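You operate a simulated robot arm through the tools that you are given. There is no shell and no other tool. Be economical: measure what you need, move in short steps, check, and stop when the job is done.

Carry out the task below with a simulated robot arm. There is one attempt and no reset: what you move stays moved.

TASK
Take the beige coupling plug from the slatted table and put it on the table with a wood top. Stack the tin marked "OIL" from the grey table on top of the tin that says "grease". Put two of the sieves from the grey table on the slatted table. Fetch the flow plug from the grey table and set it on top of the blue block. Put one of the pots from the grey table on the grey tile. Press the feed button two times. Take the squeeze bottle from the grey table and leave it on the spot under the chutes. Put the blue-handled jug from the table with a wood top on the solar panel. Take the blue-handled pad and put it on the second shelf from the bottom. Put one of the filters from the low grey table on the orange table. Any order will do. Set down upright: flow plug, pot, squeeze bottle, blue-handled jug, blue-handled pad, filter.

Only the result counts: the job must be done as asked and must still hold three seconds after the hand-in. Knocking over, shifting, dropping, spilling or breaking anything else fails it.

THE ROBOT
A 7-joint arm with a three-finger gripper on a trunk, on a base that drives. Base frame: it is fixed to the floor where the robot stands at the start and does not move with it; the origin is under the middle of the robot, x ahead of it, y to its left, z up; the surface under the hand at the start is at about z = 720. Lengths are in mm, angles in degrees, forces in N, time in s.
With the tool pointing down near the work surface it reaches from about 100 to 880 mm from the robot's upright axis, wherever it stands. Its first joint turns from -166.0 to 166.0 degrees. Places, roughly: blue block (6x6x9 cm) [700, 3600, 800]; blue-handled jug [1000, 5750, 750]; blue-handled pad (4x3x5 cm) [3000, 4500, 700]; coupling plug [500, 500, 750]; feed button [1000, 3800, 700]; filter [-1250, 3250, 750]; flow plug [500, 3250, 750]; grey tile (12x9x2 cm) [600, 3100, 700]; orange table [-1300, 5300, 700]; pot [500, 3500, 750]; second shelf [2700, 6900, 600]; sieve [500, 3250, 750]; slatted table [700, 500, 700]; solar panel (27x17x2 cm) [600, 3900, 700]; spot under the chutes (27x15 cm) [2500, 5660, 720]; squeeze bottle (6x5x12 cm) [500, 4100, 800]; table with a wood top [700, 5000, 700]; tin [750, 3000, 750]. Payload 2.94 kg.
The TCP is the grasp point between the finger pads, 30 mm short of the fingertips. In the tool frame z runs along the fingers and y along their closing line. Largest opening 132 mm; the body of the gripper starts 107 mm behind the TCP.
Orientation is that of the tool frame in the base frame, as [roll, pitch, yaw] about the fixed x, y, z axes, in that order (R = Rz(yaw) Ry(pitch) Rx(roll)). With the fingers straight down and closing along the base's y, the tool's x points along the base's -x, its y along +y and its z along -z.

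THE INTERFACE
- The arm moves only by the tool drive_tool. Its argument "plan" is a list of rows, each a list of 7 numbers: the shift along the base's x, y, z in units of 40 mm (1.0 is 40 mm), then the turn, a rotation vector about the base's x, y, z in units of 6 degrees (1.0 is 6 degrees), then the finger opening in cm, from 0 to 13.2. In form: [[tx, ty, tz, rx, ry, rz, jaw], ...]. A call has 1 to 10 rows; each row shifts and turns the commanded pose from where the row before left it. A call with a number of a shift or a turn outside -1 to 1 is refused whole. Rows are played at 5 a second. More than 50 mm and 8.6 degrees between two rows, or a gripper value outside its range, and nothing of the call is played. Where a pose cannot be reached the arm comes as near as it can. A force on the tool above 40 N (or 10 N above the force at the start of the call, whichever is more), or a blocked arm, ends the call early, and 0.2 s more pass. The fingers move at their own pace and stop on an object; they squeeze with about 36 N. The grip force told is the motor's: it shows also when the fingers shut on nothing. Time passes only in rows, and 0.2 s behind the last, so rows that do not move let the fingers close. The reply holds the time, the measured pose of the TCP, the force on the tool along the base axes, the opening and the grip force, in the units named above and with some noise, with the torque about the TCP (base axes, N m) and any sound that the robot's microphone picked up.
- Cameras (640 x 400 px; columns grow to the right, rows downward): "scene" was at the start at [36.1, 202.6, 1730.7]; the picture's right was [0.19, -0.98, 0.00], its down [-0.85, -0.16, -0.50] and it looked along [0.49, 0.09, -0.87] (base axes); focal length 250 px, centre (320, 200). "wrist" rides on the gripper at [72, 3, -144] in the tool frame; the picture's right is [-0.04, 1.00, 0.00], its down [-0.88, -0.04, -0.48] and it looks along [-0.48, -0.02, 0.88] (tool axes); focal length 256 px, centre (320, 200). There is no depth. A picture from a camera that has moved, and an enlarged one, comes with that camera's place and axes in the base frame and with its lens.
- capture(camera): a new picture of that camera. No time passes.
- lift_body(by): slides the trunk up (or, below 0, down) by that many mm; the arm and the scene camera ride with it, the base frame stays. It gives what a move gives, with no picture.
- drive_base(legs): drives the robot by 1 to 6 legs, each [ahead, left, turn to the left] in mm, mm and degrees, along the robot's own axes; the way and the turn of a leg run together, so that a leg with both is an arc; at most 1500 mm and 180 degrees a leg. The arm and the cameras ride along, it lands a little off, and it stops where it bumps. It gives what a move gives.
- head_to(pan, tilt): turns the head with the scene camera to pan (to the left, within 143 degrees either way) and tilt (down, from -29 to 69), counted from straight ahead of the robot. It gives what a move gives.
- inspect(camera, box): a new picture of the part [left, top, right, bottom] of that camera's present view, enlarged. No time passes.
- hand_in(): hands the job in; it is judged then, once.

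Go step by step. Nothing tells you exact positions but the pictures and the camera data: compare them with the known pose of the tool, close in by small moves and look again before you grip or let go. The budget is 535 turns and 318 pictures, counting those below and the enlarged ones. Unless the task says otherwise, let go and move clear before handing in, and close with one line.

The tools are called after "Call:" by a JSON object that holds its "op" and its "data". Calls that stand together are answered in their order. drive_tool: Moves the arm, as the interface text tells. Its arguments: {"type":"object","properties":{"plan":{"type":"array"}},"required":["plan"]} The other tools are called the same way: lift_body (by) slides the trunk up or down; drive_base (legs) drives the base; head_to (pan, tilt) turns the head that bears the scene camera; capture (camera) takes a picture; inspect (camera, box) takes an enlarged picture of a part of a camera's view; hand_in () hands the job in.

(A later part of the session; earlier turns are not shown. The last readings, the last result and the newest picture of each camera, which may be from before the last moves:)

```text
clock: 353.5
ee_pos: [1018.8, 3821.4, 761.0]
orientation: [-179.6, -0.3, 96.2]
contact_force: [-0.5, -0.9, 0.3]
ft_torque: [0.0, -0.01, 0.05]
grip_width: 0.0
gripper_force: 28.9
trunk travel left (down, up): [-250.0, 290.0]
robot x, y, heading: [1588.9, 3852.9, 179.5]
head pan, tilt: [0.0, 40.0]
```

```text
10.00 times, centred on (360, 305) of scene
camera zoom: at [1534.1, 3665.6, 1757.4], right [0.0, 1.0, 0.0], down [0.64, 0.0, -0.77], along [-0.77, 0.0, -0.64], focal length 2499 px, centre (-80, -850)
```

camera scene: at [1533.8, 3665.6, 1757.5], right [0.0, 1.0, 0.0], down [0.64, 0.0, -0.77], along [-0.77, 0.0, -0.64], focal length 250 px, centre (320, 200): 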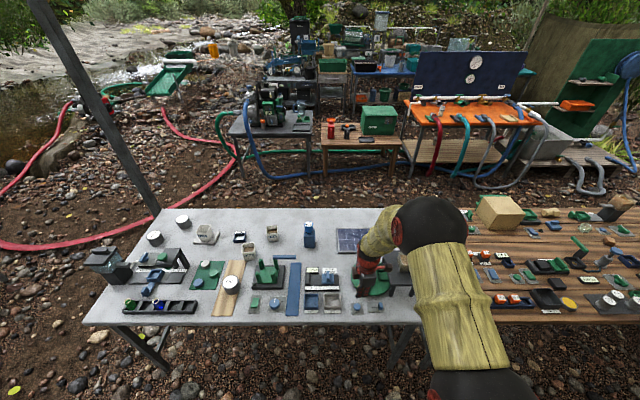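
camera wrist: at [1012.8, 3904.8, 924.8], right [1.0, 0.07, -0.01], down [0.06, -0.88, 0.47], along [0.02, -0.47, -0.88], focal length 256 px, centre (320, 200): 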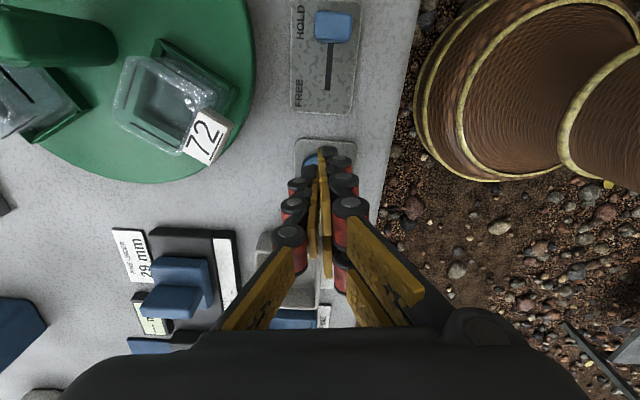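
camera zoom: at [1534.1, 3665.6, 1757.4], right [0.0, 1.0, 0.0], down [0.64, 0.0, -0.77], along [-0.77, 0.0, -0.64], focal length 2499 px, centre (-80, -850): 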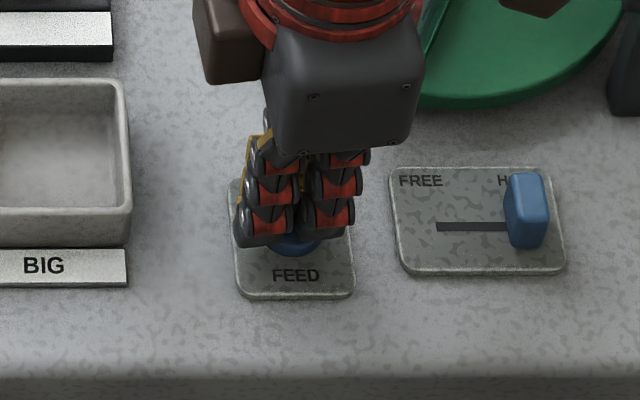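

Call:
{"op": "drive_tool", "data": {"plan": [[0, 0, -0.08, 0, 0, 0, 0], [0, 0, -0.08, 0, 0, 0, 0], [0, 0, -0.05, 0, 0, 0, 0], [0, 0, 0, 0, 0, 0, 0]]}}

```text
clock: 354.5
ee_pos: [1017.0, 3821.3, 752.6]
orientation: [-179.5, -0.2, 96.1]
contact_force: [1.3, -0.3, 10.9]
ft_torque: [-0.02, -0.06, 0.0]
grip_width: 6.1
gripper_force: 28.8
trunk travel left (down, up): [-250.0, 290.0]
robot x, y, heading: [1590.4, 3852.2, 179.8]
head pan, tilt: [0.0, 40.0]
heard: click
```

One click heard. Release by rising 15 mm.

Call:
{"op": "drive_tool", "data": {"plan": [[0, 0, 0.2, 0, 0, 0, 0], [0, 0, 0.25, 0, 0, 0, 0], [0, 0, 0, 0, 0, 0, 0], [0, 0, 0, 0, 0, 0, 0]]}}

Call:
{"op": "inspect", "data": {"camera": "scene", "box": [290, 240, 430, 330]}}

```text
clock: 355.5
ee_pos: [1018.9, 3821.9, 770.6]
orientation: [-179.6, -0.3, 96.2]
contact_force: [-0.4, -0.2, -0.5]
ft_torque: [0.01, 0.04, -0.02]
grip_width: 0.0
gripper_force: 28.8
trunk travel left (down, up): [-250.0, 290.0]
robot x, y, heading: [1591.1, 3856.8, 179.8]
head pan, tilt: [0.0, 40.0]
```

```text
4.44 times, centred on (360, 285) of scene
camera zoom: at [1534.0, 3665.7, 1757.4], right [0.0, 1.0, 0.0], down [0.64, 0.0, -0.77], along [-0.77, 0.0, -0.64], focal length 1111 px, centre (142, -178)
```

zoom: 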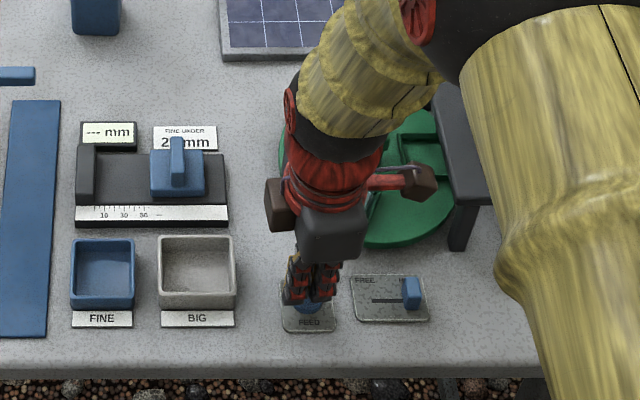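

Released (no extra click). Press again the same way.

Call:
{"op": "drive_tool", "data": {"plan": [[0, 0, -0.24, 0, 0, 0, 0], [0, 0, -0.08, 0, 0, 0, 0], [0, 0, -0.08, 0, 0, 0, 0], [0, 0, -0.05, 0, 0, 0, 0], [0, 0, 0, 0, 0, 0, 0]]}}

```text
clock: 356.7
ee_pos: [1016.5, 3821.4, 753.5]
orientation: [-179.6, -0.3, 96.2]
contact_force: [-1.1, -1.1, 11.3]
ft_torque: [-0.05, 0.01, -0.02]
grip_width: 5.8
gripper_force: 28.6
trunk travel left (down, up): [-250.0, 290.0]
robot x, y, heading: [1589.1, 3858.4, 180.1]
head pan, tilt: [0.0, 40.0]
heard: click
```

Second click. Rise straight up and look at the state.

Call:
{"op": "drive_tool", "data": {"plan": [[0, 0, 0.5, 0, 0, 0, 0], [0, 0, 1, 0, 0, 0, 0], [0, 0, 1, 0, 0, 0, 0], [0, 0, 1, 0, 0, 0, 0], [0, 0, 1, 0, 0, 0, 0], [0, 0, 1, 0, 0, 0, 0], [0, 0, 1, 0, 0, 0, 3]]}}

Call:
{"op": "capture", "data": {"camera": "wrist"}}

```text
clock: 358.3
ee_pos: [1017.6, 3819.5, 1012.2]
orientation: [-179.6, -0.3, 96.2]
contact_force: [-0.3, 0.5, -1.2]
ft_torque: [-0.01, 0.0, 0.02]
grip_width: 25.2
gripper_force: 0.1
trunk travel left (down, up): [-250.0, 290.0]
robot x, y, heading: [1590.8, 3855.0, 179.8]
head pan, tilt: [0.0, 40.0]
```

```text
190 pictures are left
camera wrist: at [1015.6, 3891.9, 1156.6], right [1.0, 0.07, -0.01], down [0.06, -0.88, 0.47], along [0.03, -0.47, -0.88], focal length 256 px, centre (320, 200)
```

wrist: 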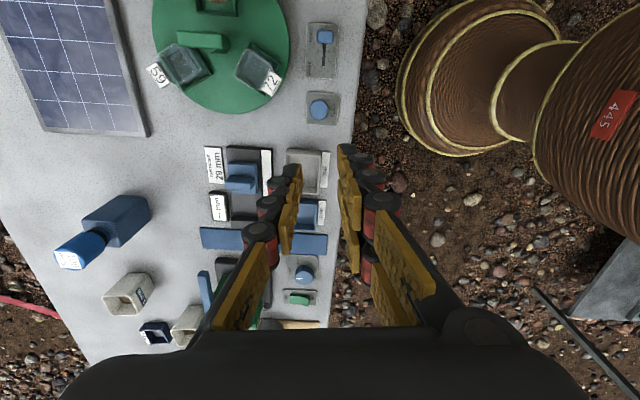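

Two presses done. Next, the OIL tin at about [917, 3276].

Call:
{"op": "drive_base", "data": {"legs": [[120, 560, 0]]}}

Call:
{"op": "capture", "data": {"camera": "wrist"}}

Call:
{"op": "capture", "data": {"camera": "scene"}}

```text
clock: 361.6
ee_pos: [895.2, 3258.1, 1013.1]
orientation: [-179.6, -0.3, 96.3]
contact_force: [0.0, 0.1, -0.2]
ft_torque: [0.01, 0.03, 0.01]
grip_width: 30.1
gripper_force: 0.2
trunk travel left (down, up): [-250.0, 290.0]
robot x, y, heading: [1470.0, 3294.1, 180.0]
head pan, tilt: [0.0, 40.0]
```

```text
189 pictures are left
camera wrist: at [893.0, 3330.9, 1156.4], right [1.0, 0.07, -0.01], down [0.06, -0.88, 0.47], along [0.03, -0.47, -0.88], focal length 256 px, centre (320, 200)
```

wrist: 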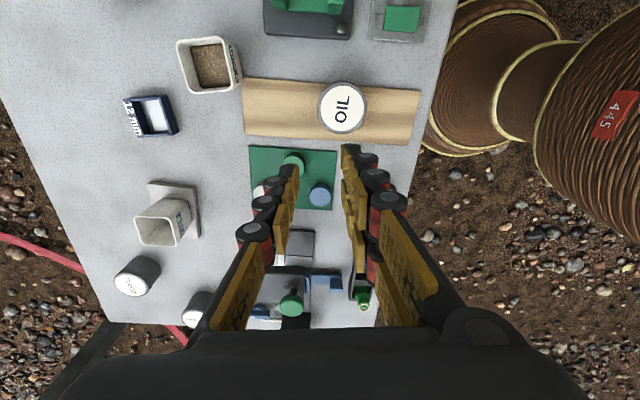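

```text
188 pictures are left
camera scene: at [1412.7, 3105.6, 1757.4], right [0.0, 1.0, 0.0], down [0.64, 0.0, -0.77], along [-0.77, 0.0, -0.64], focal length 250 px, centre (320, 200)
```

scene: 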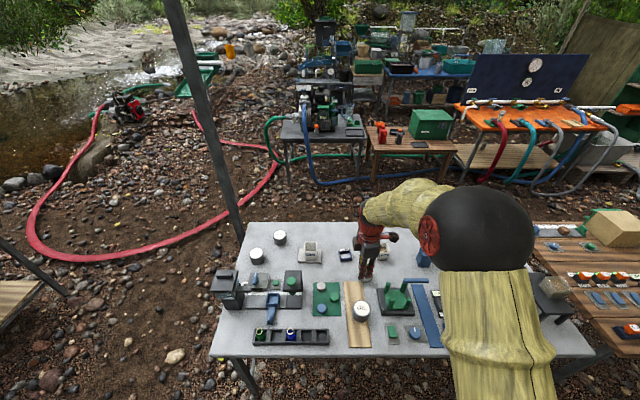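

Call:
{"op": "inspect", "data": {"camera": "wrist", "box": [90, 230, 230, 330]}}

Call:
{"op": "inspect", "data": {"camera": "scene", "box": [200, 220, 380, 350]}}

```text
4.00 times, centred on (160, 280) of wrist
camera zoom: at [893.0, 3330.9, 1156.4], right [1.0, 0.07, -0.01], down [0.06, -0.88, 0.47], along [0.03, -0.47, -0.88], focal length 1024 px, centre (960, -120)
```

zoom: 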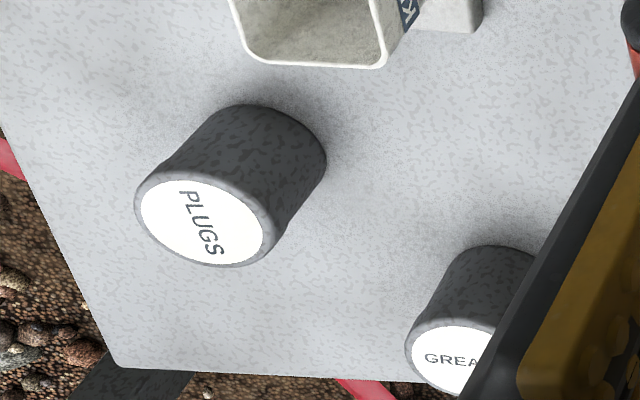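

```text
3.08 times, centred on (290, 285) of scene
camera zoom: at [1412.7, 3105.6, 1757.4], right [0.0, 1.0, 0.0], down [0.64, 0.0, -0.77], along [-0.77, 0.0, -0.64], focal length 769 px, centre (412, -62)
```

zoom: 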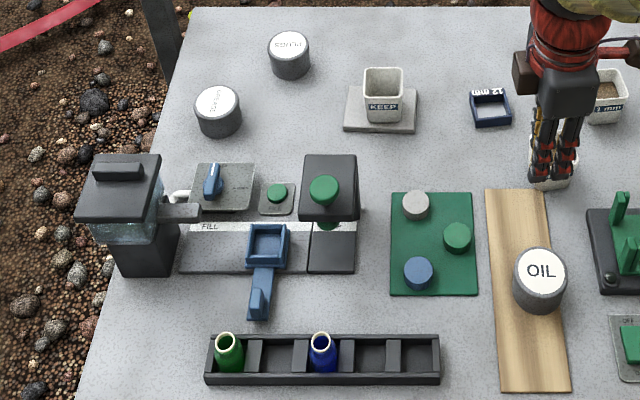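

GREASE is the tin at about [649, 2798]; OIL at about [922, 3280]. Move over OIL.

Call:
{"op": "drive_tool", "data": {"plan": [[0.7, 0.5, 0, 0, 0, 0, 9], [0, 0, -0.8, 0, 0, 0, 10], [0, 0, -0.8, 0, 0, 0, 10], [0, 0, -0.8, 0, 0, 0, 10], [0, 0, 0, 0, 0, 0, 10], [0, 0, 0, 0, 0, 0, 10]]}}

Call:
{"op": "capture", "data": {"camera": "wrist"}}

```text
clock: 363.0
ee_pos: [923.6, 3280.2, 915.3]
orientation: [-179.6, -0.4, 96.3]
contact_force: [0.3, -0.4, 0.0]
ft_torque: [0.01, -0.03, 0.01]
grip_width: 100.1
gripper_force: 0.2
trunk travel left (down, up): [-250.0, 290.0]
robot x, y, heading: [1466.4, 3296.5, 179.9]
head pan, tilt: [0.0, 40.0]
```

```text
185 pictures are left
camera wrist: at [921.1, 3352.1, 1059.0], right [1.0, 0.07, -0.01], down [0.06, -0.88, 0.47], along [0.02, -0.47, -0.88], focal length 256 px, centre (320, 200)
```

wrist: 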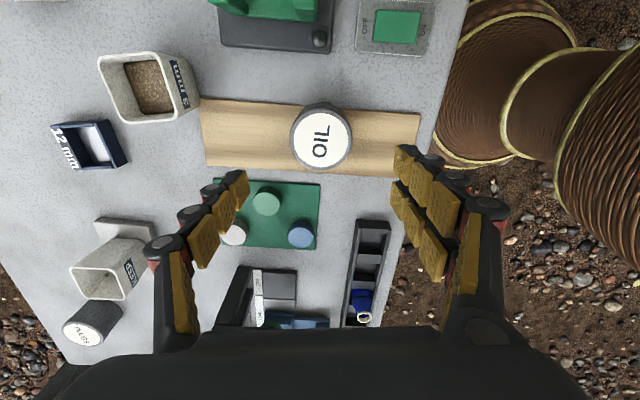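

Call:
{"op": "drive_tool", "data": {"plan": [[0, 0.03, -1, 0, 0, 0, 10], [0, 0, -1, 0, 0, 0, 10], [0, 0, -1, 0, 0, 0, 10], [0, 0, -0.65, 0, 0, 0, 10], [0, 0, 0, 0, 0, 0, 8], [0, 0, 0, 0, 0, 0, 6], [0, 0, 0, 0, 0, 0, 5], [0, 0, 0, 0, 0, 0, 5]]}}

Call:
{"op": "capture", "data": {"camera": "wrist"}}

```text
clock: 364.8
ee_pos: [924.2, 3279.7, 770.0]
orientation: [-179.5, -0.3, 96.3]
contact_force: [0.3, 0.3, 0.6]
ft_torque: [-0.03, -0.01, -0.01]
grip_width: 67.6
gripper_force: 26.8
trunk travel left (down, up): [-250.0, 290.0]
robot x, y, heading: [1470.1, 3296.6, 179.9]
head pan, tilt: [0.0, 40.0]
```

```text
184 pictures are left
camera wrist: at [921.6, 3351.7, 914.0], right [1.0, 0.07, -0.01], down [0.06, -0.88, 0.47], along [0.03, -0.47, -0.88], focal length 256 px, centre (320, 200)
```

wrist: 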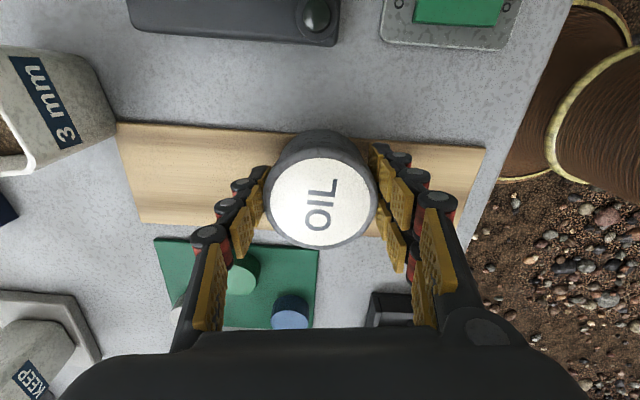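

Gripped OIL. Lift high and shift the base toward the GREASE tin.

Call:
{"op": "drive_tool", "data": {"plan": [[0, 0, 0.5, 0, 0, 0, 5], [0, 0, 1, 0, 0, 0, 5], [0, 0, 1, 0, 0, 0, 5], [0, 0, 1, 0, 0, 0, 5], [0, 0, 1, 0, 0, 0, 5], [0, 0, 1, 0, 0, 0, 5], [0, 0, 1, 0, 0, 0, 5], [0, 0, 0.3, 0, 0, 0, 5]]}}

Call:
{"op": "drive_base", "data": {"legs": [[50, 400, 0]]}}

Call:
{"op": "capture", "data": {"camera": "wrist"}}

Call:
{"op": "inspect", "data": {"camera": "scene", "box": [200, 200, 480, 360]}}

```text
clock: 366.6
ee_pos: [924.0, 3280.9, 1042.3]
orientation: [-179.5, -0.3, 96.4]
contact_force: [0.9, 0.6, -1.4]
ft_torque: [-0.02, 0.03, -0.02]
grip_width: 67.5
gripper_force: 35.9
trunk travel left (down, up): [-250.0, 290.0]
robot x, y, heading: [1470.5, 3297.0, 180.1]
head pan, tilt: [0.0, 40.0]
```

```text
clock: 369.1
ee_pos: [873.1, 2881.7, 1042.4]
orientation: [-179.5, -0.4, 96.3]
contact_force: [-0.4, -0.2, -1.4]
ft_torque: [0.06, 0.0, 0.03]
grip_width: 67.8
gripper_force: 35.9
trunk travel left (down, up): [-250.0, 290.0]
robot x, y, heading: [1420.5, 2894.0, 179.8]
head pan, tilt: [0.0, 40.0]
```

```text
183 pictures are left
camera wrist: at [870.3, 2954.0, 1185.8], right [1.0, 0.07, -0.01], down [0.06, -0.88, 0.47], along [0.03, -0.47, -0.88], focal length 256 px, centre (320, 200)
```

wrist: 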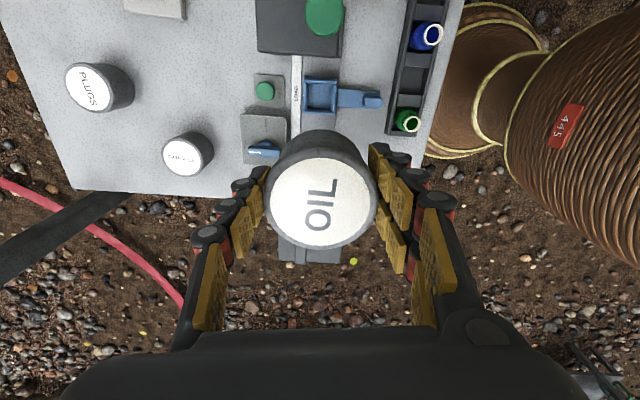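

```text
2.29 times, centred on (340, 280) of scene
camera zoom: at [1361.5, 2706.2, 1757.4], right [0.0, 1.0, 0.0], down [0.64, 0.0, -0.77], along [-0.77, 0.0, -0.64], focal length 571 px, centre (274, 17)
```

zoom: 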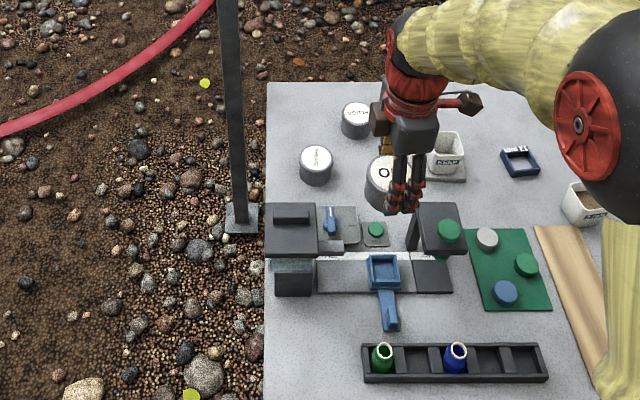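

Call:
{"op": "drive_tool", "data": {"plan": [[-0.93, -0.34, 0, 0, 0, 0, 5], [-0.93, -0.34, 0, 0, 0, 0, 5], [-0.93, -0.34, 0, 0, 0, 0, 5], [-0.93, -0.34, 0, 0, 0, 0, 5], [-0.93, -0.34, 0, 0, 0, 0, 5], [-0.93, -0.34, 0, 0, 0, 0, 5], [0, 0, -0.9, 0, 0, 0, 5], [0, 0, -0.9, 0, 0, 0, 5], [0, 0, 0, 0, 0, 0, 5]]}}

Call:
{"op": "capture", "data": {"camera": "wrist"}}

Call:
{"op": "inspect", "data": {"camera": "scene", "box": [290, 200, 390, 300]}}

```text
clock: 371.1
ee_pos: [649.2, 2800.9, 969.2]
orientation: [-179.6, -0.2, 96.3]
contact_force: [0.6, -0.6, -2.2]
ft_torque: [0.03, -0.02, 0.01]
grip_width: 67.7
gripper_force: 36.3
trunk travel left (down, up): [-250.0, 290.0]
robot x, y, heading: [1416.7, 2892.0, 179.8]
head pan, tilt: [0.0, 40.0]
```

```text
181 pictures are left
camera wrist: at [646.8, 2873.8, 1112.8], right [1.0, 0.07, -0.01], down [0.06, -0.88, 0.47], along [0.03, -0.47, -0.88], focal length 256 px, centre (320, 200)
```

wrist: 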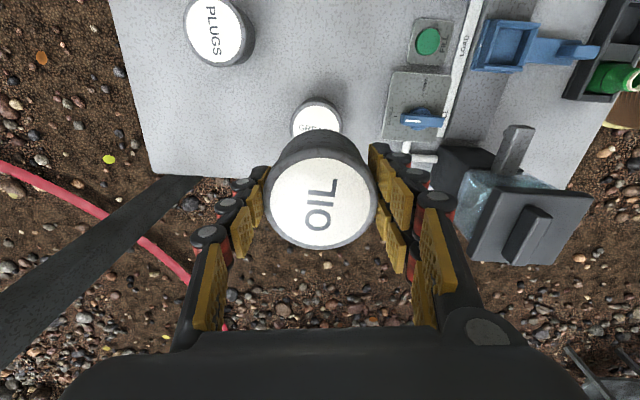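

```text
4.00 times, centred on (340, 250) of scene
camera zoom: at [1361.1, 2706.4, 1757.4], right [0.0, 1.0, 0.0], down [0.64, 0.0, -0.77], along [-0.77, 0.0, -0.64], focal length 1000 px, centre (240, 0)
```

zoom: 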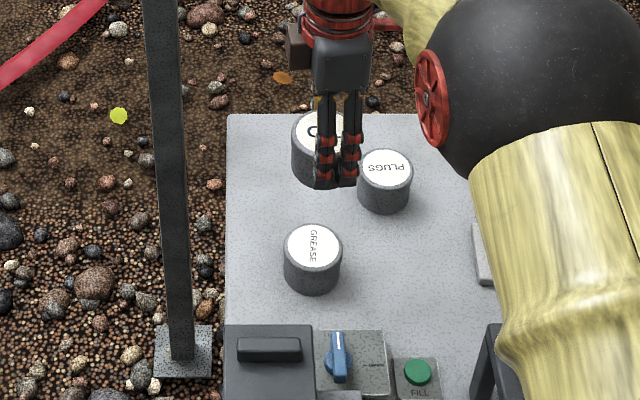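

Call:
{"op": "drive_tool", "data": {"plan": [[-0.14, 0.04, -0.9, 0, 0, 0, 5], [0, 0, -0.9, 0, 0, 0, 5], [0, 0, -0.9, 0, 0, 0, 5], [0, 0, 0, 0, 0, 0, 5]]}}

Call:
{"op": "inspect", "data": {"camera": "scene", "box": [290, 200, 390, 300]}}

Call:
{"op": "capture", "data": {"camera": "wrist"}}

```text
clock: 372.1
ee_pos: [643.8, 2803.9, 860.9]
orientation: [-179.5, -0.3, 96.3]
contact_force: [-0.3, -1.0, -0.7]
ft_torque: [-0.01, -0.04, -0.03]
grip_width: 67.5
gripper_force: 36.2
trunk travel left (down, up): [-250.0, 290.0]
robot x, y, heading: [1416.0, 2893.0, 179.7]
head pan, tilt: [0.0, 40.0]
```

```text
4.00 times, centred on (340, 250) of scene
camera zoom: at [1361.0, 2706.5, 1757.4], right [0.0, 1.0, 0.0], down [0.64, 0.0, -0.77], along [-0.77, 0.0, -0.64], focal length 1000 px, centre (240, 0)
```

zoom: 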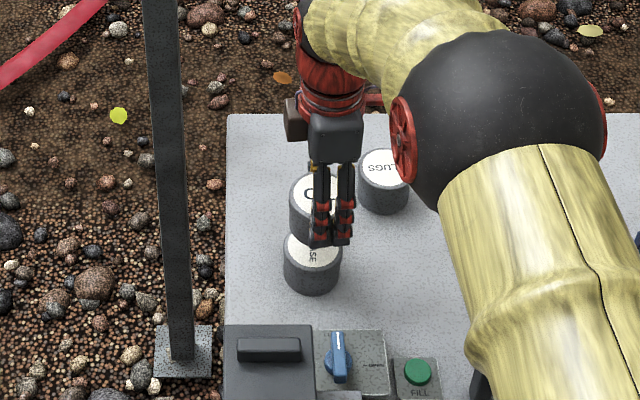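

```text
178 pictures are left
camera wrist: at [641.7, 2875.2, 1005.1], right [1.0, 0.07, -0.01], down [0.06, -0.88, 0.47], along [0.03, -0.47, -0.88], focal length 256 px, centre (320, 200)
```

wrist: 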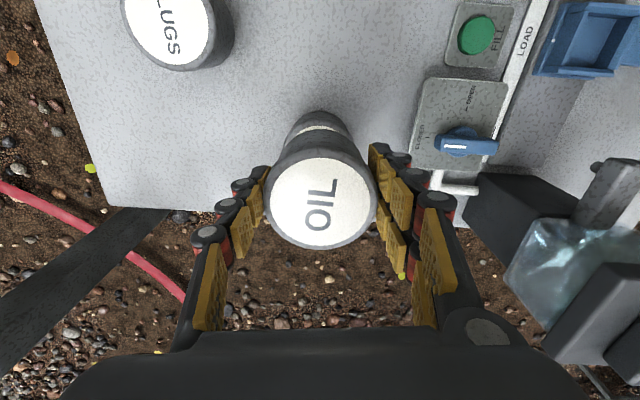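

Call:
{"op": "drive_tool", "data": {"plan": [[0, 0, -0.5, 0, 0, 0, 5], [0, 0, -0.25, 0, 0, 0, 5], [0, 0, -0.1, 0, 0, 0, 5], [0, 0, -0.07, 0, 0, 0, 5], [0, 0, 0, 0, 0, 0, 5]]}}

```text
clock: 373.3
ee_pos: [644.3, 2801.8, 825.6]
orientation: [-179.5, -0.3, 96.3]
contact_force: [0.4, -0.1, -0.7]
ft_torque: [0.01, 0.02, 0.0]
grip_width: 67.7
gripper_force: 36.3
trunk travel left (down, up): [-250.0, 290.0]
robot x, y, heading: [1412.7, 2893.1, 179.6]
head pan, tilt: [0.0, 40.0]
```

Call:
{"op": "drive_tool", "data": {"plan": [[0, 0, -0.06, 0, 0, 0, 5], [0, 0, -0.06, 0, 0, 0, 5], [0, 0, -0.06, 0, 0, 0, 5], [0, 0, 0, 0, 0, 0, 5]]}}

```text
clock: 374.3
ee_pos: [643.8, 2802.7, 818.2]
orientation: [-179.6, -0.3, 96.3]
contact_force: [-0.4, 0.1, -1.3]
ft_torque: [0.02, 0.06, -0.01]
grip_width: 67.6
gripper_force: 35.6
trunk travel left (down, up): [-250.0, 290.0]
robot x, y, heading: [1414.9, 2895.0, 179.7]
head pan, tilt: [0.0, 40.0]
```

Call:
{"op": "drive_tool", "data": {"plan": [[0, 0, -0.06, 0, 0, 0, 5], [0, 0, -0.05, 0, 0, 0, 5], [0, 0, 0, 0, 0, 0, 5]]}}

Call:
{"op": "inspect", "data": {"camera": "scene", "box": [310, 230, 370, 280]}}

```text
clock: 375.1
ee_pos: [643.0, 2802.6, 817.9]
orientation: [-179.4, -0.3, 96.4]
contact_force: [0.5, 1.3, 18.7]
ft_torque: [-0.06, 0.07, 0.0]
grip_width: 68.1
gripper_force: 35.9
trunk travel left (down, up): [-250.0, 290.0]
robot x, y, heading: [1415.0, 2894.9, 179.8]
head pan, tilt: [0.0, 40.0]
```

```text
8.00 times, centred on (340, 255) of scene
camera zoom: at [1363.4, 2706.9, 1757.7], right [0.0, 1.0, 0.0], down [0.64, 0.0, -0.77], along [-0.77, 0.0, -0.64], focal length 1999 px, centre (160, -240)
```

zoom: 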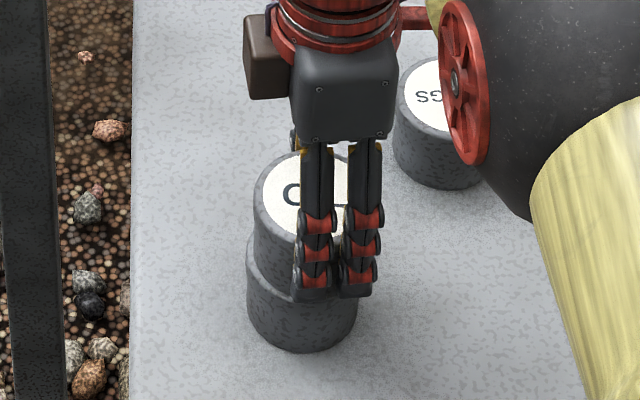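

Contact. Ease and release gently.

Call:
{"op": "drive_tool", "data": {"plan": [[0, 0, 0.07, 0, 0, 0, 6.8], [0, 0, 0, 0, 0, 0, 7.2], [0, 0, 0, 0, 0, 0, 8], [0, 0, 0, 0, 0, 0, 9.5], [0, 0, 0, 0, 0, 0, 9.5], [0, 0, 0.7, 0, 0, 0, 9.5], [0, 0, 1, 0, 0, 0, 9.5], [0, 0, 1, 0, 0, 0, 9.5], [0, 0, 1, 0, 0, 0, 9.5], [0, 0, 1, 0, 0, 0, 9.5]]}}

Call:
{"op": "capture", "data": {"camera": "wrist"}}

Call:
{"op": "inspect", "data": {"camera": "scene", "box": [310, 230, 370, 280]}}

```text
clock: 377.3
ee_pos: [645.1, 2802.8, 1006.2]
orientation: [-179.8, -0.3, 96.3]
contact_force: [-0.1, 0.1, 0.3]
ft_torque: [-0.01, 0.02, -0.02]
grip_width: 95.1
gripper_force: 0.1
trunk travel left (down, up): [-250.0, 290.0]
robot x, y, heading: [1417.1, 2896.1, 179.8]
head pan, tilt: [0.0, 40.0]
```

```text
176 pictures are left
camera wrist: at [641.6, 2874.8, 1148.3], right [1.0, 0.07, -0.01], down [0.06, -0.88, 0.47], along [0.03, -0.47, -0.88], focal length 256 px, centre (320, 200)
```

wrist: 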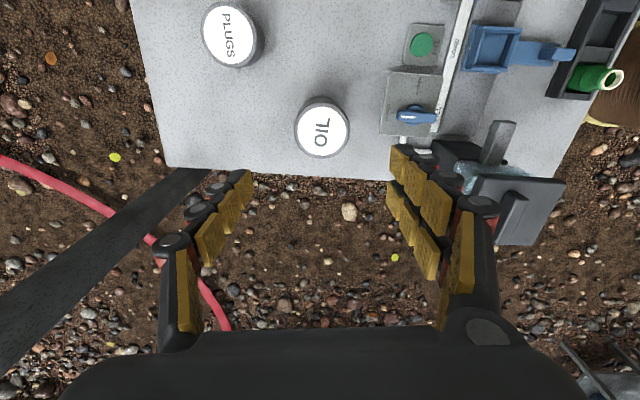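

```text
8.00 times, centred on (340, 255) of scene
camera zoom: at [1362.1, 2706.6, 1757.5], right [0.0, 1.0, 0.0], down [0.64, 0.0, -0.77], along [-0.77, 0.0, -0.64], focal length 1999 px, centre (160, -240)
```

zoom: 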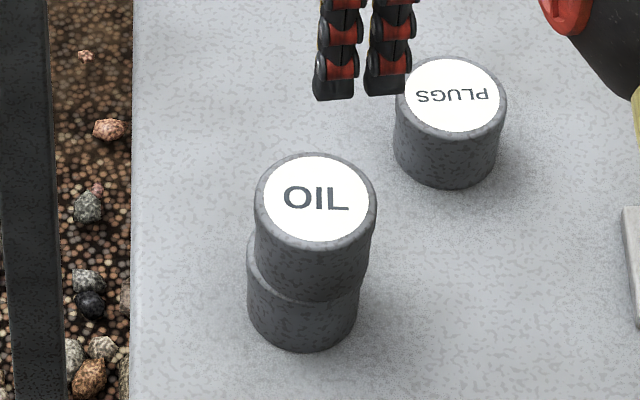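

OIL is stacked on GREASE. Next the blue-handled jug on the wood table from the aisle.

Call:
{"op": "drive_tool", "data": {"plan": [[0, 0, 0.7, 0, 0, 0, 9.5], [0.97, 0.1, 0, 0, 0, 0, 9.5], [0.97, 0.1, 0, 0, 0, 0, 9.5], [0.97, 0.1, 0, 0, 0, 0, 9.5], [0.97, 0.1, 0, 0, 0, 0, 9.5], [0.97, 0.1, 0, 0, 0, 0, 9.5], [0.97, 0.1, 0, 0, 0, 0, 9.5], [0.97, 0.1, 0, 0, 0, 0, 9.5], [0.97, 0.1, 0, 0, 0, 0, 9.5], [0.97, 0.1, 0, 0, 0, 0, 9.5]]}}

Call:
{"op": "drive_base", "data": {"legs": [[-200, 0, 0], [0, -1400, 0], [0, -1200, 0]]}}

Call:
{"op": "head_to", "data": {"pan": -15, "tilt": 40}}

Call:
{"op": "capture", "data": {"camera": "scene"}}

```text
clock: 379.5
ee_pos: [995.7, 2839.9, 1031.2]
orientation: [-179.5, -0.4, 96.2]
contact_force: [-0.7, -0.3, 0.1]
ft_torque: [-0.03, 0.02, 0.0]
grip_width: 95.1
gripper_force: 0.2
trunk travel left (down, up): [-250.0, 290.0]
robot x, y, heading: [1417.7, 2894.5, 179.7]
head pan, tilt: [0.0, 40.0]
```

```text
clock: 393.5
ee_pos: [1230.5, 5487.4, 1031.3]
orientation: [-179.6, -0.3, 95.2]
contact_force: [0.6, -0.4, -0.2]
ft_torque: [0.0, 0.04, -0.02]
grip_width: 95.0
gripper_force: 0.1
trunk travel left (down, up): [-250.0, 290.0]
robot x, y, heading: [1656.9, 5537.8, 178.7]
head pan, tilt: [0.0, 40.0]
```

```text
clock: 394.3
ee_pos: [1229.8, 5487.0, 1030.9]
orientation: [-179.6, -0.3, 95.1]
contact_force: [-0.2, 0.0, 0.0]
ft_torque: [0.0, -0.01, 0.01]
grip_width: 94.5
gripper_force: 0.1
trunk travel left (down, up): [-250.0, 290.0]
robot x, y, heading: [1651.9, 5535.5, 178.9]
head pan, tilt: [-15.0, 40.0]
```

```text
174 pictures are left
camera scene: at [1599.6, 5369.3, 1757.4], right [0.28, 0.96, 0.0], down [0.62, -0.18, -0.77], along [-0.74, 0.21, -0.64], focal length 250 px, centre (320, 200)
```

scene: 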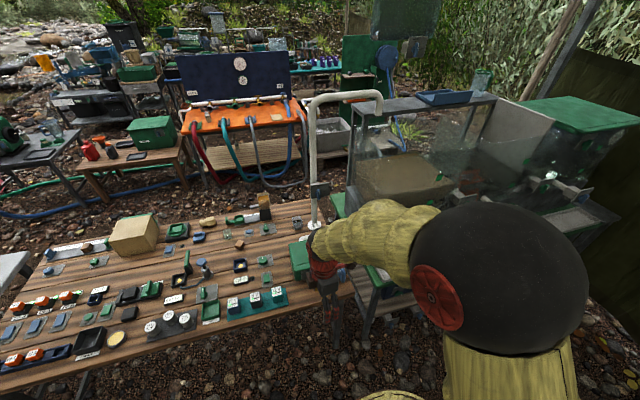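

Call:
{"op": "capture", "data": {"camera": "wrist"}}

Call:
{"op": "inspect", "data": {"camera": "scene", "box": [250, 190, 420, 350]}}

```text
173 pictures are left
camera wrist: at [1230.1, 5559.7, 1174.7], right [1.0, 0.05, -0.01], down [0.05, -0.88, 0.47], along [0.02, -0.47, -0.88], focal length 256 px, centre (320, 200)
```

wrist: 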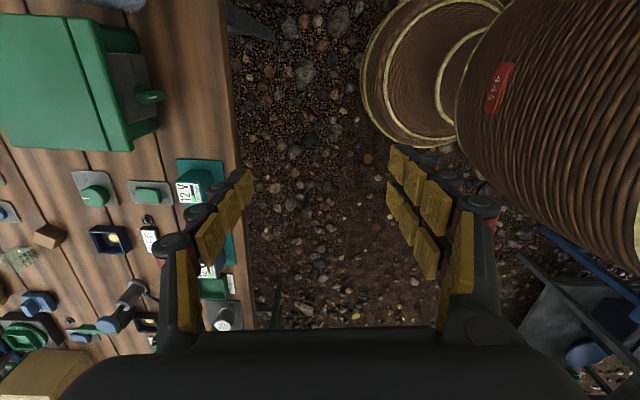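

```text
2.50 times, centred on (335, 270) of scene
camera zoom: at [1599.6, 5369.3, 1757.4], right [0.28, 0.96, 0.0], down [0.62, -0.18, -0.77], along [-0.74, 0.21, -0.64], focal length 625 px, centre (282, 25)
```

zoom: 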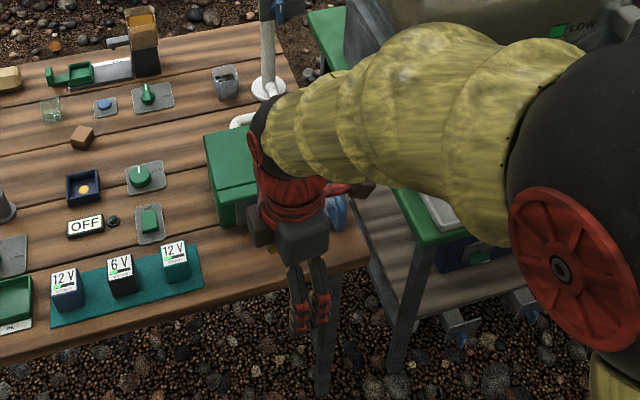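

Call:
{"op": "drive_tool", "data": {"plan": [[0, 0.9, 0.4, 0, 0, 0, 9.5], [0, 0.9, 0.4, 0, 0, 0, 9.5], [0, 0.9, 0.4, 0, 0, 0, 9.5], [0, 0.8, 0, 0, 0, 0, 9.5], [0, 0, 0, 0, 0, 0, 9.5]]}}

Call:
{"op": "capture", "data": {"camera": "wrist"}}

Call:
{"op": "head_to", "data": {"pan": -30, "tilt": 45}}

Call:
{"op": "capture", "data": {"camera": "scene"}}

```text
clock: 395.5
ee_pos: [1231.6, 5628.8, 1079.5]
orientation: [-179.6, -0.3, 95.1]
contact_force: [0.4, 0.0, 0.2]
ft_torque: [-0.04, -0.01, 0.01]
grip_width: 94.9
gripper_force: 0.0
trunk travel left (down, up): [-250.0, 290.0]
robot x, y, heading: [1653.3, 5537.6, 178.6]
head pan, tilt: [-15.0, 40.0]
```

```text
171 pictures are left
camera wrist: at [1229.9, 5701.7, 1222.6], right [1.0, 0.05, -0.01], down [0.05, -0.88, 0.47], along [0.02, -0.47, -0.88], focal length 256 px, centre (320, 200)
```

wrist: 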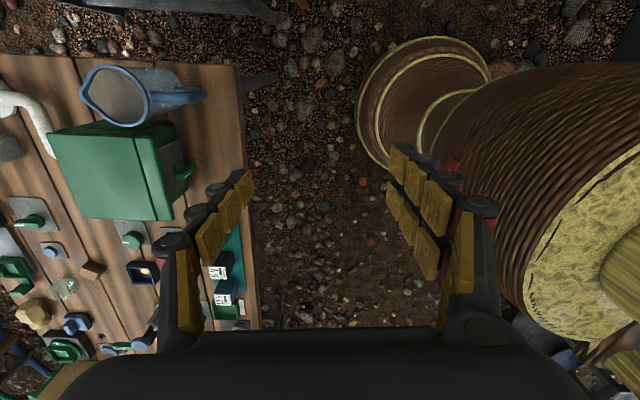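

```text
clock: 396.3
ee_pos: [1232.2, 5629.9, 1079.1]
orientation: [-179.6, -0.3, 95.1]
contact_force: [0.8, -0.1, -0.2]
ft_torque: [-0.03, -0.01, 0.0]
grip_width: 95.3
gripper_force: 0.1
trunk travel left (down, up): [-250.0, 290.0]
robot x, y, heading: [1660.1, 5532.6, 178.8]
head pan, tilt: [-30.0, 45.0]
```

```text
170 pictures are left
camera scene: at [1611.7, 5387.9, 1750.2], right [0.52, 0.85, 0.0], down [0.6, -0.37, -0.71], along [-0.6, 0.37, -0.71], focal length 250 px, centre (320, 200)
```

scene: 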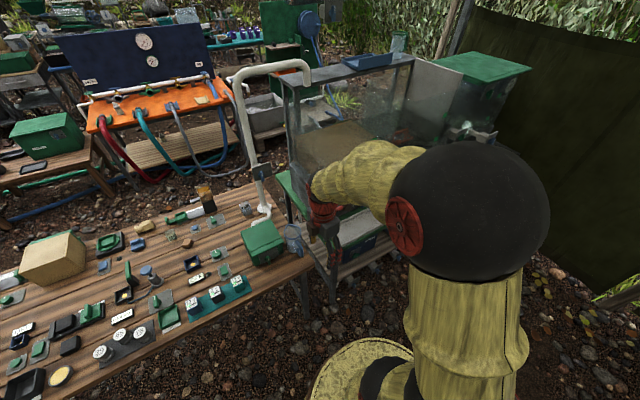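

The jug stands near [940, 5650] with its handle toward +x (toward me), tight against the green box. I'll look from above.

Call:
{"op": "drive_tool", "data": {"plan": [[-0.9, 0, 0.2, 0, 0, 0, 9.5], [-0.9, 0.1, 0.2, 0, 0, 0, 9.5], [-0.9, 0.1, 0, 0, 0, 0, 9.5], [-0.9, 0.1, 0, 0, 0, 0, 9.5], [-0.9, 0.1, 0, 0, 0, 0, 9.5], [0, 0, 0, 0, 0, 0, 9.5]]}}

Call:
{"op": "capture", "data": {"camera": "wrist"}}

Call:
{"op": "inspect", "data": {"camera": "scene", "box": [230, 190, 370, 290]}}

```text
clock: 397.7
ee_pos: [1049.5, 5641.7, 1095.4]
orientation: [-179.7, -0.2, 95.2]
contact_force: [0.0, -0.2, -0.2]
ft_torque: [0.0, 0.0, -0.01]
grip_width: 95.0
gripper_force: 0.1
trunk travel left (down, up): [-250.0, 290.0]
robot x, y, heading: [1654.9, 5534.0, 178.8]
head pan, tilt: [-30.0, 45.0]
```

```text
169 pictures are left
camera wrist: at [1047.5, 5713.8, 1239.2], right [1.0, 0.05, -0.01], down [0.05, -0.88, 0.47], along [0.02, -0.47, -0.88], focal length 256 px, centre (320, 200)
```

wrist: 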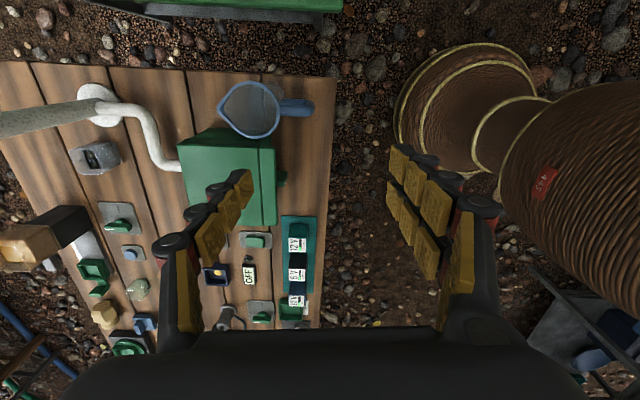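

```text
4.00 times, centred on (300, 240) of scene
camera zoom: at [1611.5, 5387.9, 1750.2], right [0.52, 0.85, 0.0], down [0.6, -0.37, -0.71], along [-0.6, 0.37, -0.71], focal length 1000 px, centre (400, 40)
```

zoom: 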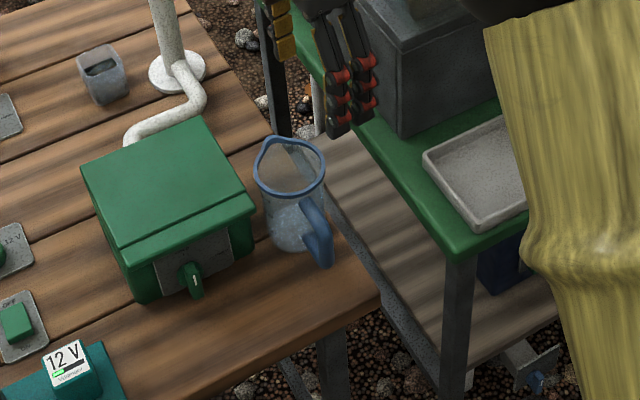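

Call:
{"op": "inspect", "data": {"camera": "wrist", "box": [170, 60, 340, 170]}}

```text
3.64 times, centred on (255, 115) of wrist
camera zoom: at [1047.5, 5713.8, 1239.2], right [1.0, 0.05, -0.01], down [0.05, -0.88, 0.47], along [0.02, -0.47, -0.88], focal length 931 px, centre (556, 509)
```

zoom: 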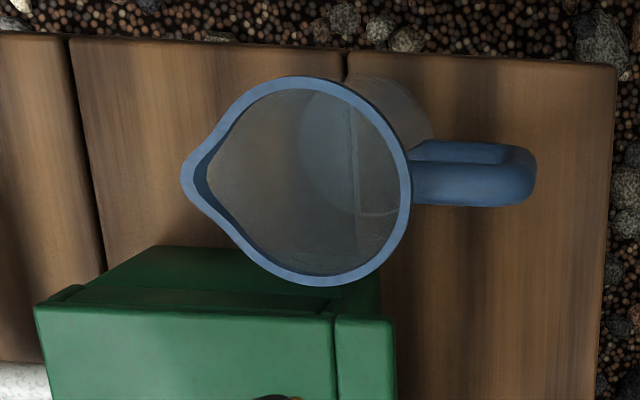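

I'll grasp the jug by its handle with fingers closing along y; turning the tool to yaw 0.

Call:
{"op": "drive_tool", "data": {"plan": [[0, 0, 0, 0, 0, -1, 8], [0, 0, 0, 0, 0, -1, 8], [0, 0, 0, 0, 0, -1, 7], [0, 0, 0, 0, 0, -1, 6], [0, 0, 0, 0, 0, -1, 6], [0, 0, 0, 0, 0, -1, 6], [0, 0, 0, 0, 0, -1, 6], [0, 0, 0, 0, 0, -1, 6], [0, 0, 0, 0, 0, -1, 6], [0, 0, 0, 0, 0, -1, 6]]}}

Call:
{"op": "drive_tool", "data": {"plan": [[0, 0, 0, 0, 0, -1, 6], [0, 0, 0, 0, 0, -1, 6], [0, 0, 0, 0, 0, -1, 6], [0, 0, 0, 0, 0, -1, 6], [0, 0, 0, 0, 0, -1, 6], [0, 0, 0, 0, 0, -0.87, 6], [0, 0, 0, 0, 0, 0, 6]]}}

Call:
{"op": "capture", "data": {"camera": "wrist"}}

```text
clock: 399.9
ee_pos: [1050.2, 5643.1, 1094.7]
orientation: [-179.5, -0.3, 35.3]
contact_force: [0.2, 0.4, -0.2]
ft_torque: [0.02, 0.03, 0.0]
grip_width: 59.9
gripper_force: 0.1
trunk travel left (down, up): [-250.0, 290.0]
robot x, y, heading: [1656.5, 5539.3, 178.7]
head pan, tilt: [-30.0, 45.0]
```

```text
clock: 401.5
ee_pos: [1049.9, 5642.9, 1094.4]
orientation: [-179.6, -0.3, -0.1]
contact_force: [-0.1, 0.3, -0.6]
ft_torque: [0.01, 0.03, -0.03]
grip_width: 60.1
gripper_force: 0.0
trunk travel left (down, up): [-250.0, 290.0]
robot x, y, heading: [1654.4, 5536.7, 178.8]
head pan, tilt: [-30.0, 45.0]
```

```text
166 pictures are left
camera wrist: at [1123.8, 5640.0, 1238.5], right [-0.04, -1.0, -0.01], down [-0.88, 0.04, 0.47], along [-0.47, 0.03, -0.88], focal length 256 px, centre (320, 200)
```

wrist: 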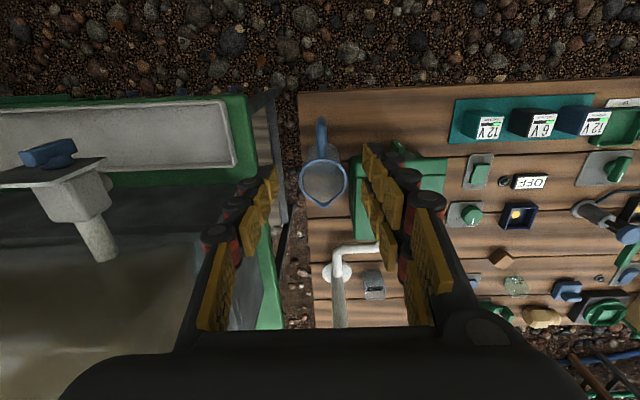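

Call:
{"op": "drive_tool", "data": {"plan": [[-0.62, 0.13, 0, 0, 0, 0, 6], [0, 0, -1, 0, 0, 0, 6], [0, 0, -1, 0, 0, 0, 6], [0, 0, -1, 0, 0, 0, 6], [0, 0, -1, 0, 0, 0, 6], [0, 0, -0.8, 0, 0, 0, 6], [0, 0, 0, 0, 0, 0, 6]]}}

Call:
{"op": "capture", "data": {"camera": "wrist"}}

Call:
{"op": "inspect", "data": {"camera": "scene", "box": [240, 190, 380, 290]}}

```text
clock: 403.1
ee_pos: [1024.5, 5650.3, 902.2]
orientation: [-179.6, -0.4, 0.0]
contact_force: [0.0, 0.5, -0.3]
ft_torque: [0.03, -0.02, 0.01]
grip_width: 60.3
gripper_force: 0.0
trunk travel left (down, up): [-250.0, 290.0]
robot x, y, heading: [1654.9, 5536.6, 178.9]
head pan, tilt: [-30.0, 45.0]
```

```text
165 pictures are left
camera wrist: at [1099.2, 5646.6, 1046.5], right [-0.04, -1.0, -0.01], down [-0.88, 0.04, 0.47], along [-0.47, 0.03, -0.88], focal length 256 px, centre (320, 200)
```

wrist: 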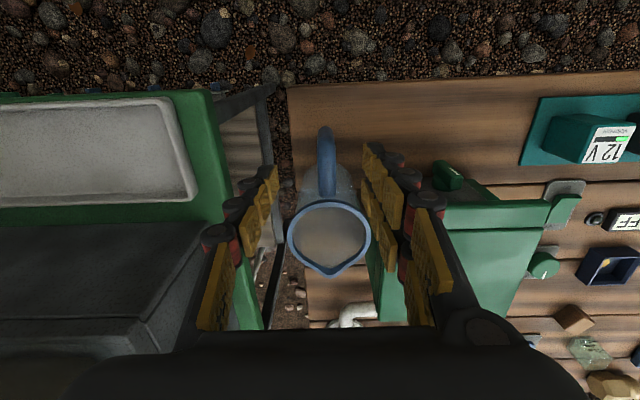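

```text
4.00 times, centred on (310, 240) of scene
camera zoom: at [1611.3, 5387.9, 1750.2], right [0.52, 0.85, 0.0], down [0.6, -0.37, -0.71], along [-0.6, 0.37, -0.71], focal length 1000 px, centre (360, 40)
```

zoom: 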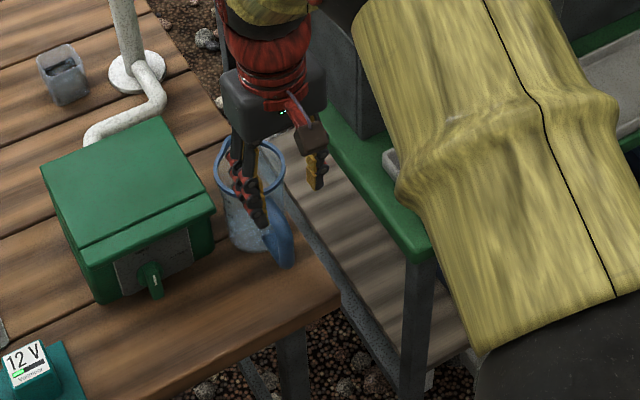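

Call:
{"op": "drive_tool", "data": {"plan": [[0.1, -0.1, -0.9, 0, 0, 0, 6], [0, 0, -0.9, 0, 0, 0, 6], [0, 0, -0.9, 0, 0, 0, 6], [0, 0, 0, 0, 0, 0, 6]]}}

Call:
{"op": "capture", "data": {"camera": "wrist"}}

Call:
{"op": "inspect", "data": {"camera": "scene", "box": [260, 200, 360, 270]}}

```text
clock: 404.1
ee_pos: [1028.8, 5645.8, 793.2]
orientation: [-179.6, -0.4, -0.1]
contact_force: [-0.1, 0.1, 0.1]
ft_torque: [0.0, 0.0, 0.0]
grip_width: 60.0
gripper_force: 0.0
trunk travel left (down, up): [-250.0, 290.0]
robot x, y, heading: [1657.4, 5533.7, 178.6]
head pan, tilt: [-30.0, 45.0]
```

```text
163 pictures are left
camera wrist: at [1101.6, 5641.0, 938.6], right [-0.04, -1.0, -0.01], down [-0.88, 0.03, 0.47], along [-0.47, 0.03, -0.88], focal length 256 px, centre (320, 200)
```

wrist: 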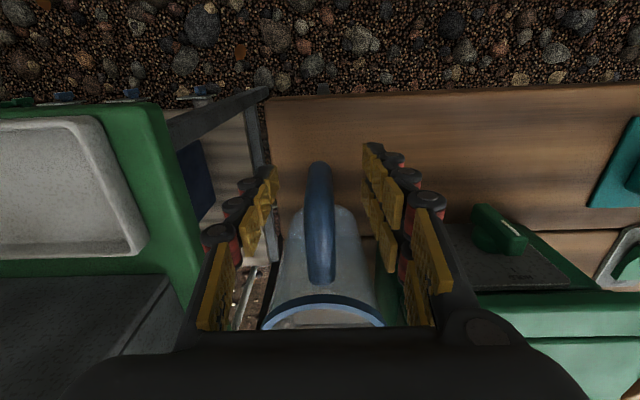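

```text
5.71 times, centred on (310, 235) of scene
camera zoom: at [1611.1, 5387.9, 1750.2], right [0.52, 0.85, 0.0], down [0.6, -0.37, -0.71], along [-0.6, 0.37, -0.71], focal length 1428 px, centre (377, 0)
```

zoom: 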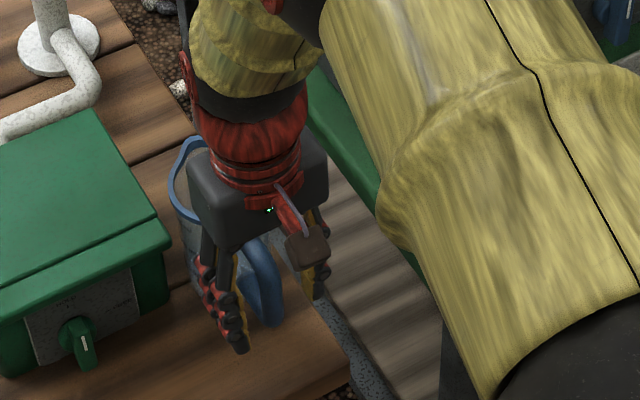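

Call:
{"op": "drive_tool", "data": {"plan": [[0, 0, 0, 0, 0, 0, 4], [0, 0, 0, 0, 0, 0, 2], [0, 0, 0, 0, 0, 0, 1], [0, 0, 0, 0, 0, 0, 1], [0, 0, 0, 0, 0, 0, 1]]}}

Call:
{"op": "capture", "data": {"camera": "wrist"}}

```text
clock: 405.3
ee_pos: [1029.0, 5645.0, 795.6]
orientation: [-179.5, -0.3, 0.1]
contact_force: [-1.0, -0.1, -0.2]
ft_torque: [-0.01, -0.03, 0.0]
grip_width: 16.4
gripper_force: 29.9
trunk travel left (down, up): [-250.0, 290.0]
robot x, y, heading: [1654.5, 5536.1, 178.5]
head pan, tilt: [-30.0, 45.0]
```

```text
161 pictures are left
camera wrist: at [1101.9, 5641.0, 938.8], right [-0.04, -1.0, -0.01], down [-0.88, 0.04, 0.47], along [-0.47, 0.03, -0.88], focal length 256 px, centre (320, 200)
```

wrist: 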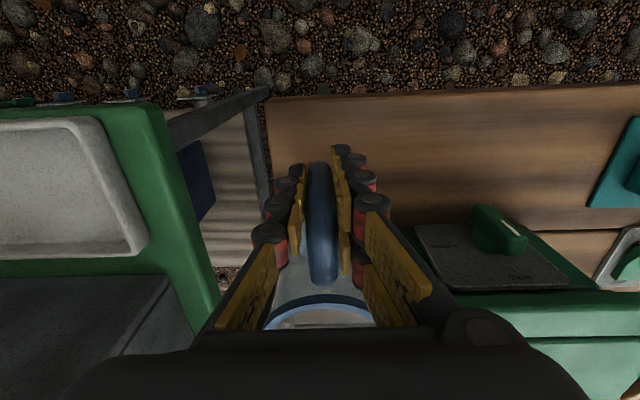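

Gripped the handle (16 mm). Lift slowly a little and check the tilt.

Call:
{"op": "drive_tool", "data": {"plan": [[0, 0, 0.2, 0, 0, 0, 1], [0, 0, 0.3, 0, 0, 0, 1], [0, 0, 0.5, 0, 0, 0, 1], [0, 0, 0, 0, 0, 0, 1]]}}

Call:
{"op": "inspect", "data": {"camera": "scene", "box": [260, 190, 360, 260]}}

Call:
{"op": "capture", "data": {"camera": "wrist"}}

```text
clock: 406.3
ee_pos: [1031.5, 5645.0, 834.6]
orientation: [-179.7, -0.4, -0.1]
contact_force: [0.0, 0.4, -1.1]
ft_torque: [0.03, 0.0, -0.02]
grip_width: 16.0
gripper_force: 35.9
trunk travel left (down, up): [-250.0, 290.0]
robot x, y, heading: [1655.2, 5533.3, 178.7]
head pan, tilt: [-30.0, 45.0]
```

```text
5.71 times, centred on (310, 225) of scene
camera zoom: at [1611.6, 5387.9, 1750.2], right [0.52, 0.85, 0.0], down [0.6, -0.37, -0.71], along [-0.6, 0.37, -0.71], focal length 1428 px, centre (377, 57)
```

zoom: 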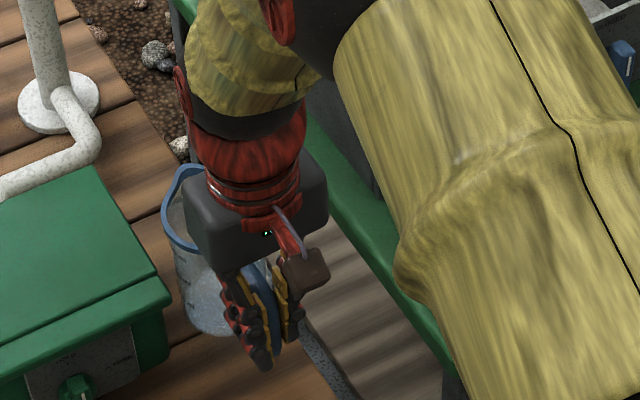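

```text
159 pictures are left
camera wrist: at [1103.2, 5640.8, 978.9], right [-0.04, -1.0, -0.01], down [-0.88, 0.03, 0.47], along [-0.47, 0.03, -0.88], focal length 256 px, centre (320, 200)
```

wrist: 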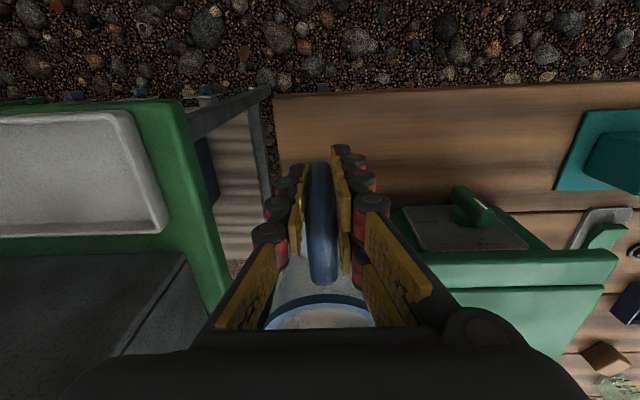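

Call:
{"op": "drive_tool", "data": {"plan": [[0, 0, 0.8, 0, 0, 0, 1], [0, 0, 0.8, 0, 0, 0, 1], [0, 0, 0.8, 0, 0, 0, 1], [0, 0, 0.8, 0, 0, 0, 1], [0, 0, 0.8, 0, 0, 0, 1], [0, 0, 0.8, 0, 0, 0, 1], [0.8, 0, 0, 0, 0, 0, 1], [0.8, 0, 0, 0, 0, 0, 1], [0.8, 0, 0, 0, 0, 0, 1], [0.8, 0, 0, 0, 0, 0, 1]]}}

Call:
{"op": "capture", "data": {"camera": "wrist"}}

```text
clock: 408.5
ee_pos: [1159.1, 5643.6, 1028.1]
orientation: [-179.6, -0.3, -0.1]
contact_force: [0.9, -0.9, -0.6]
ft_torque: [0.0, 0.0, 0.02]
grip_width: 16.3
gripper_force: 35.8
trunk travel left (down, up): [-250.0, 290.0]
robot x, y, heading: [1654.2, 5533.6, 178.5]
head pan, tilt: [-30.0, 45.0]
```

```text
158 pictures are left
camera wrist: at [1231.7, 5639.9, 1171.5], right [-0.04, -1.0, -0.01], down [-0.88, 0.04, 0.47], along [-0.47, 0.03, -0.88], focal length 256 px, centre (320, 200)
```

wrist: 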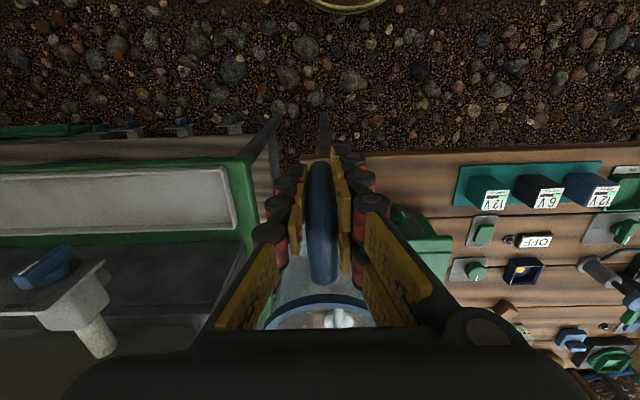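

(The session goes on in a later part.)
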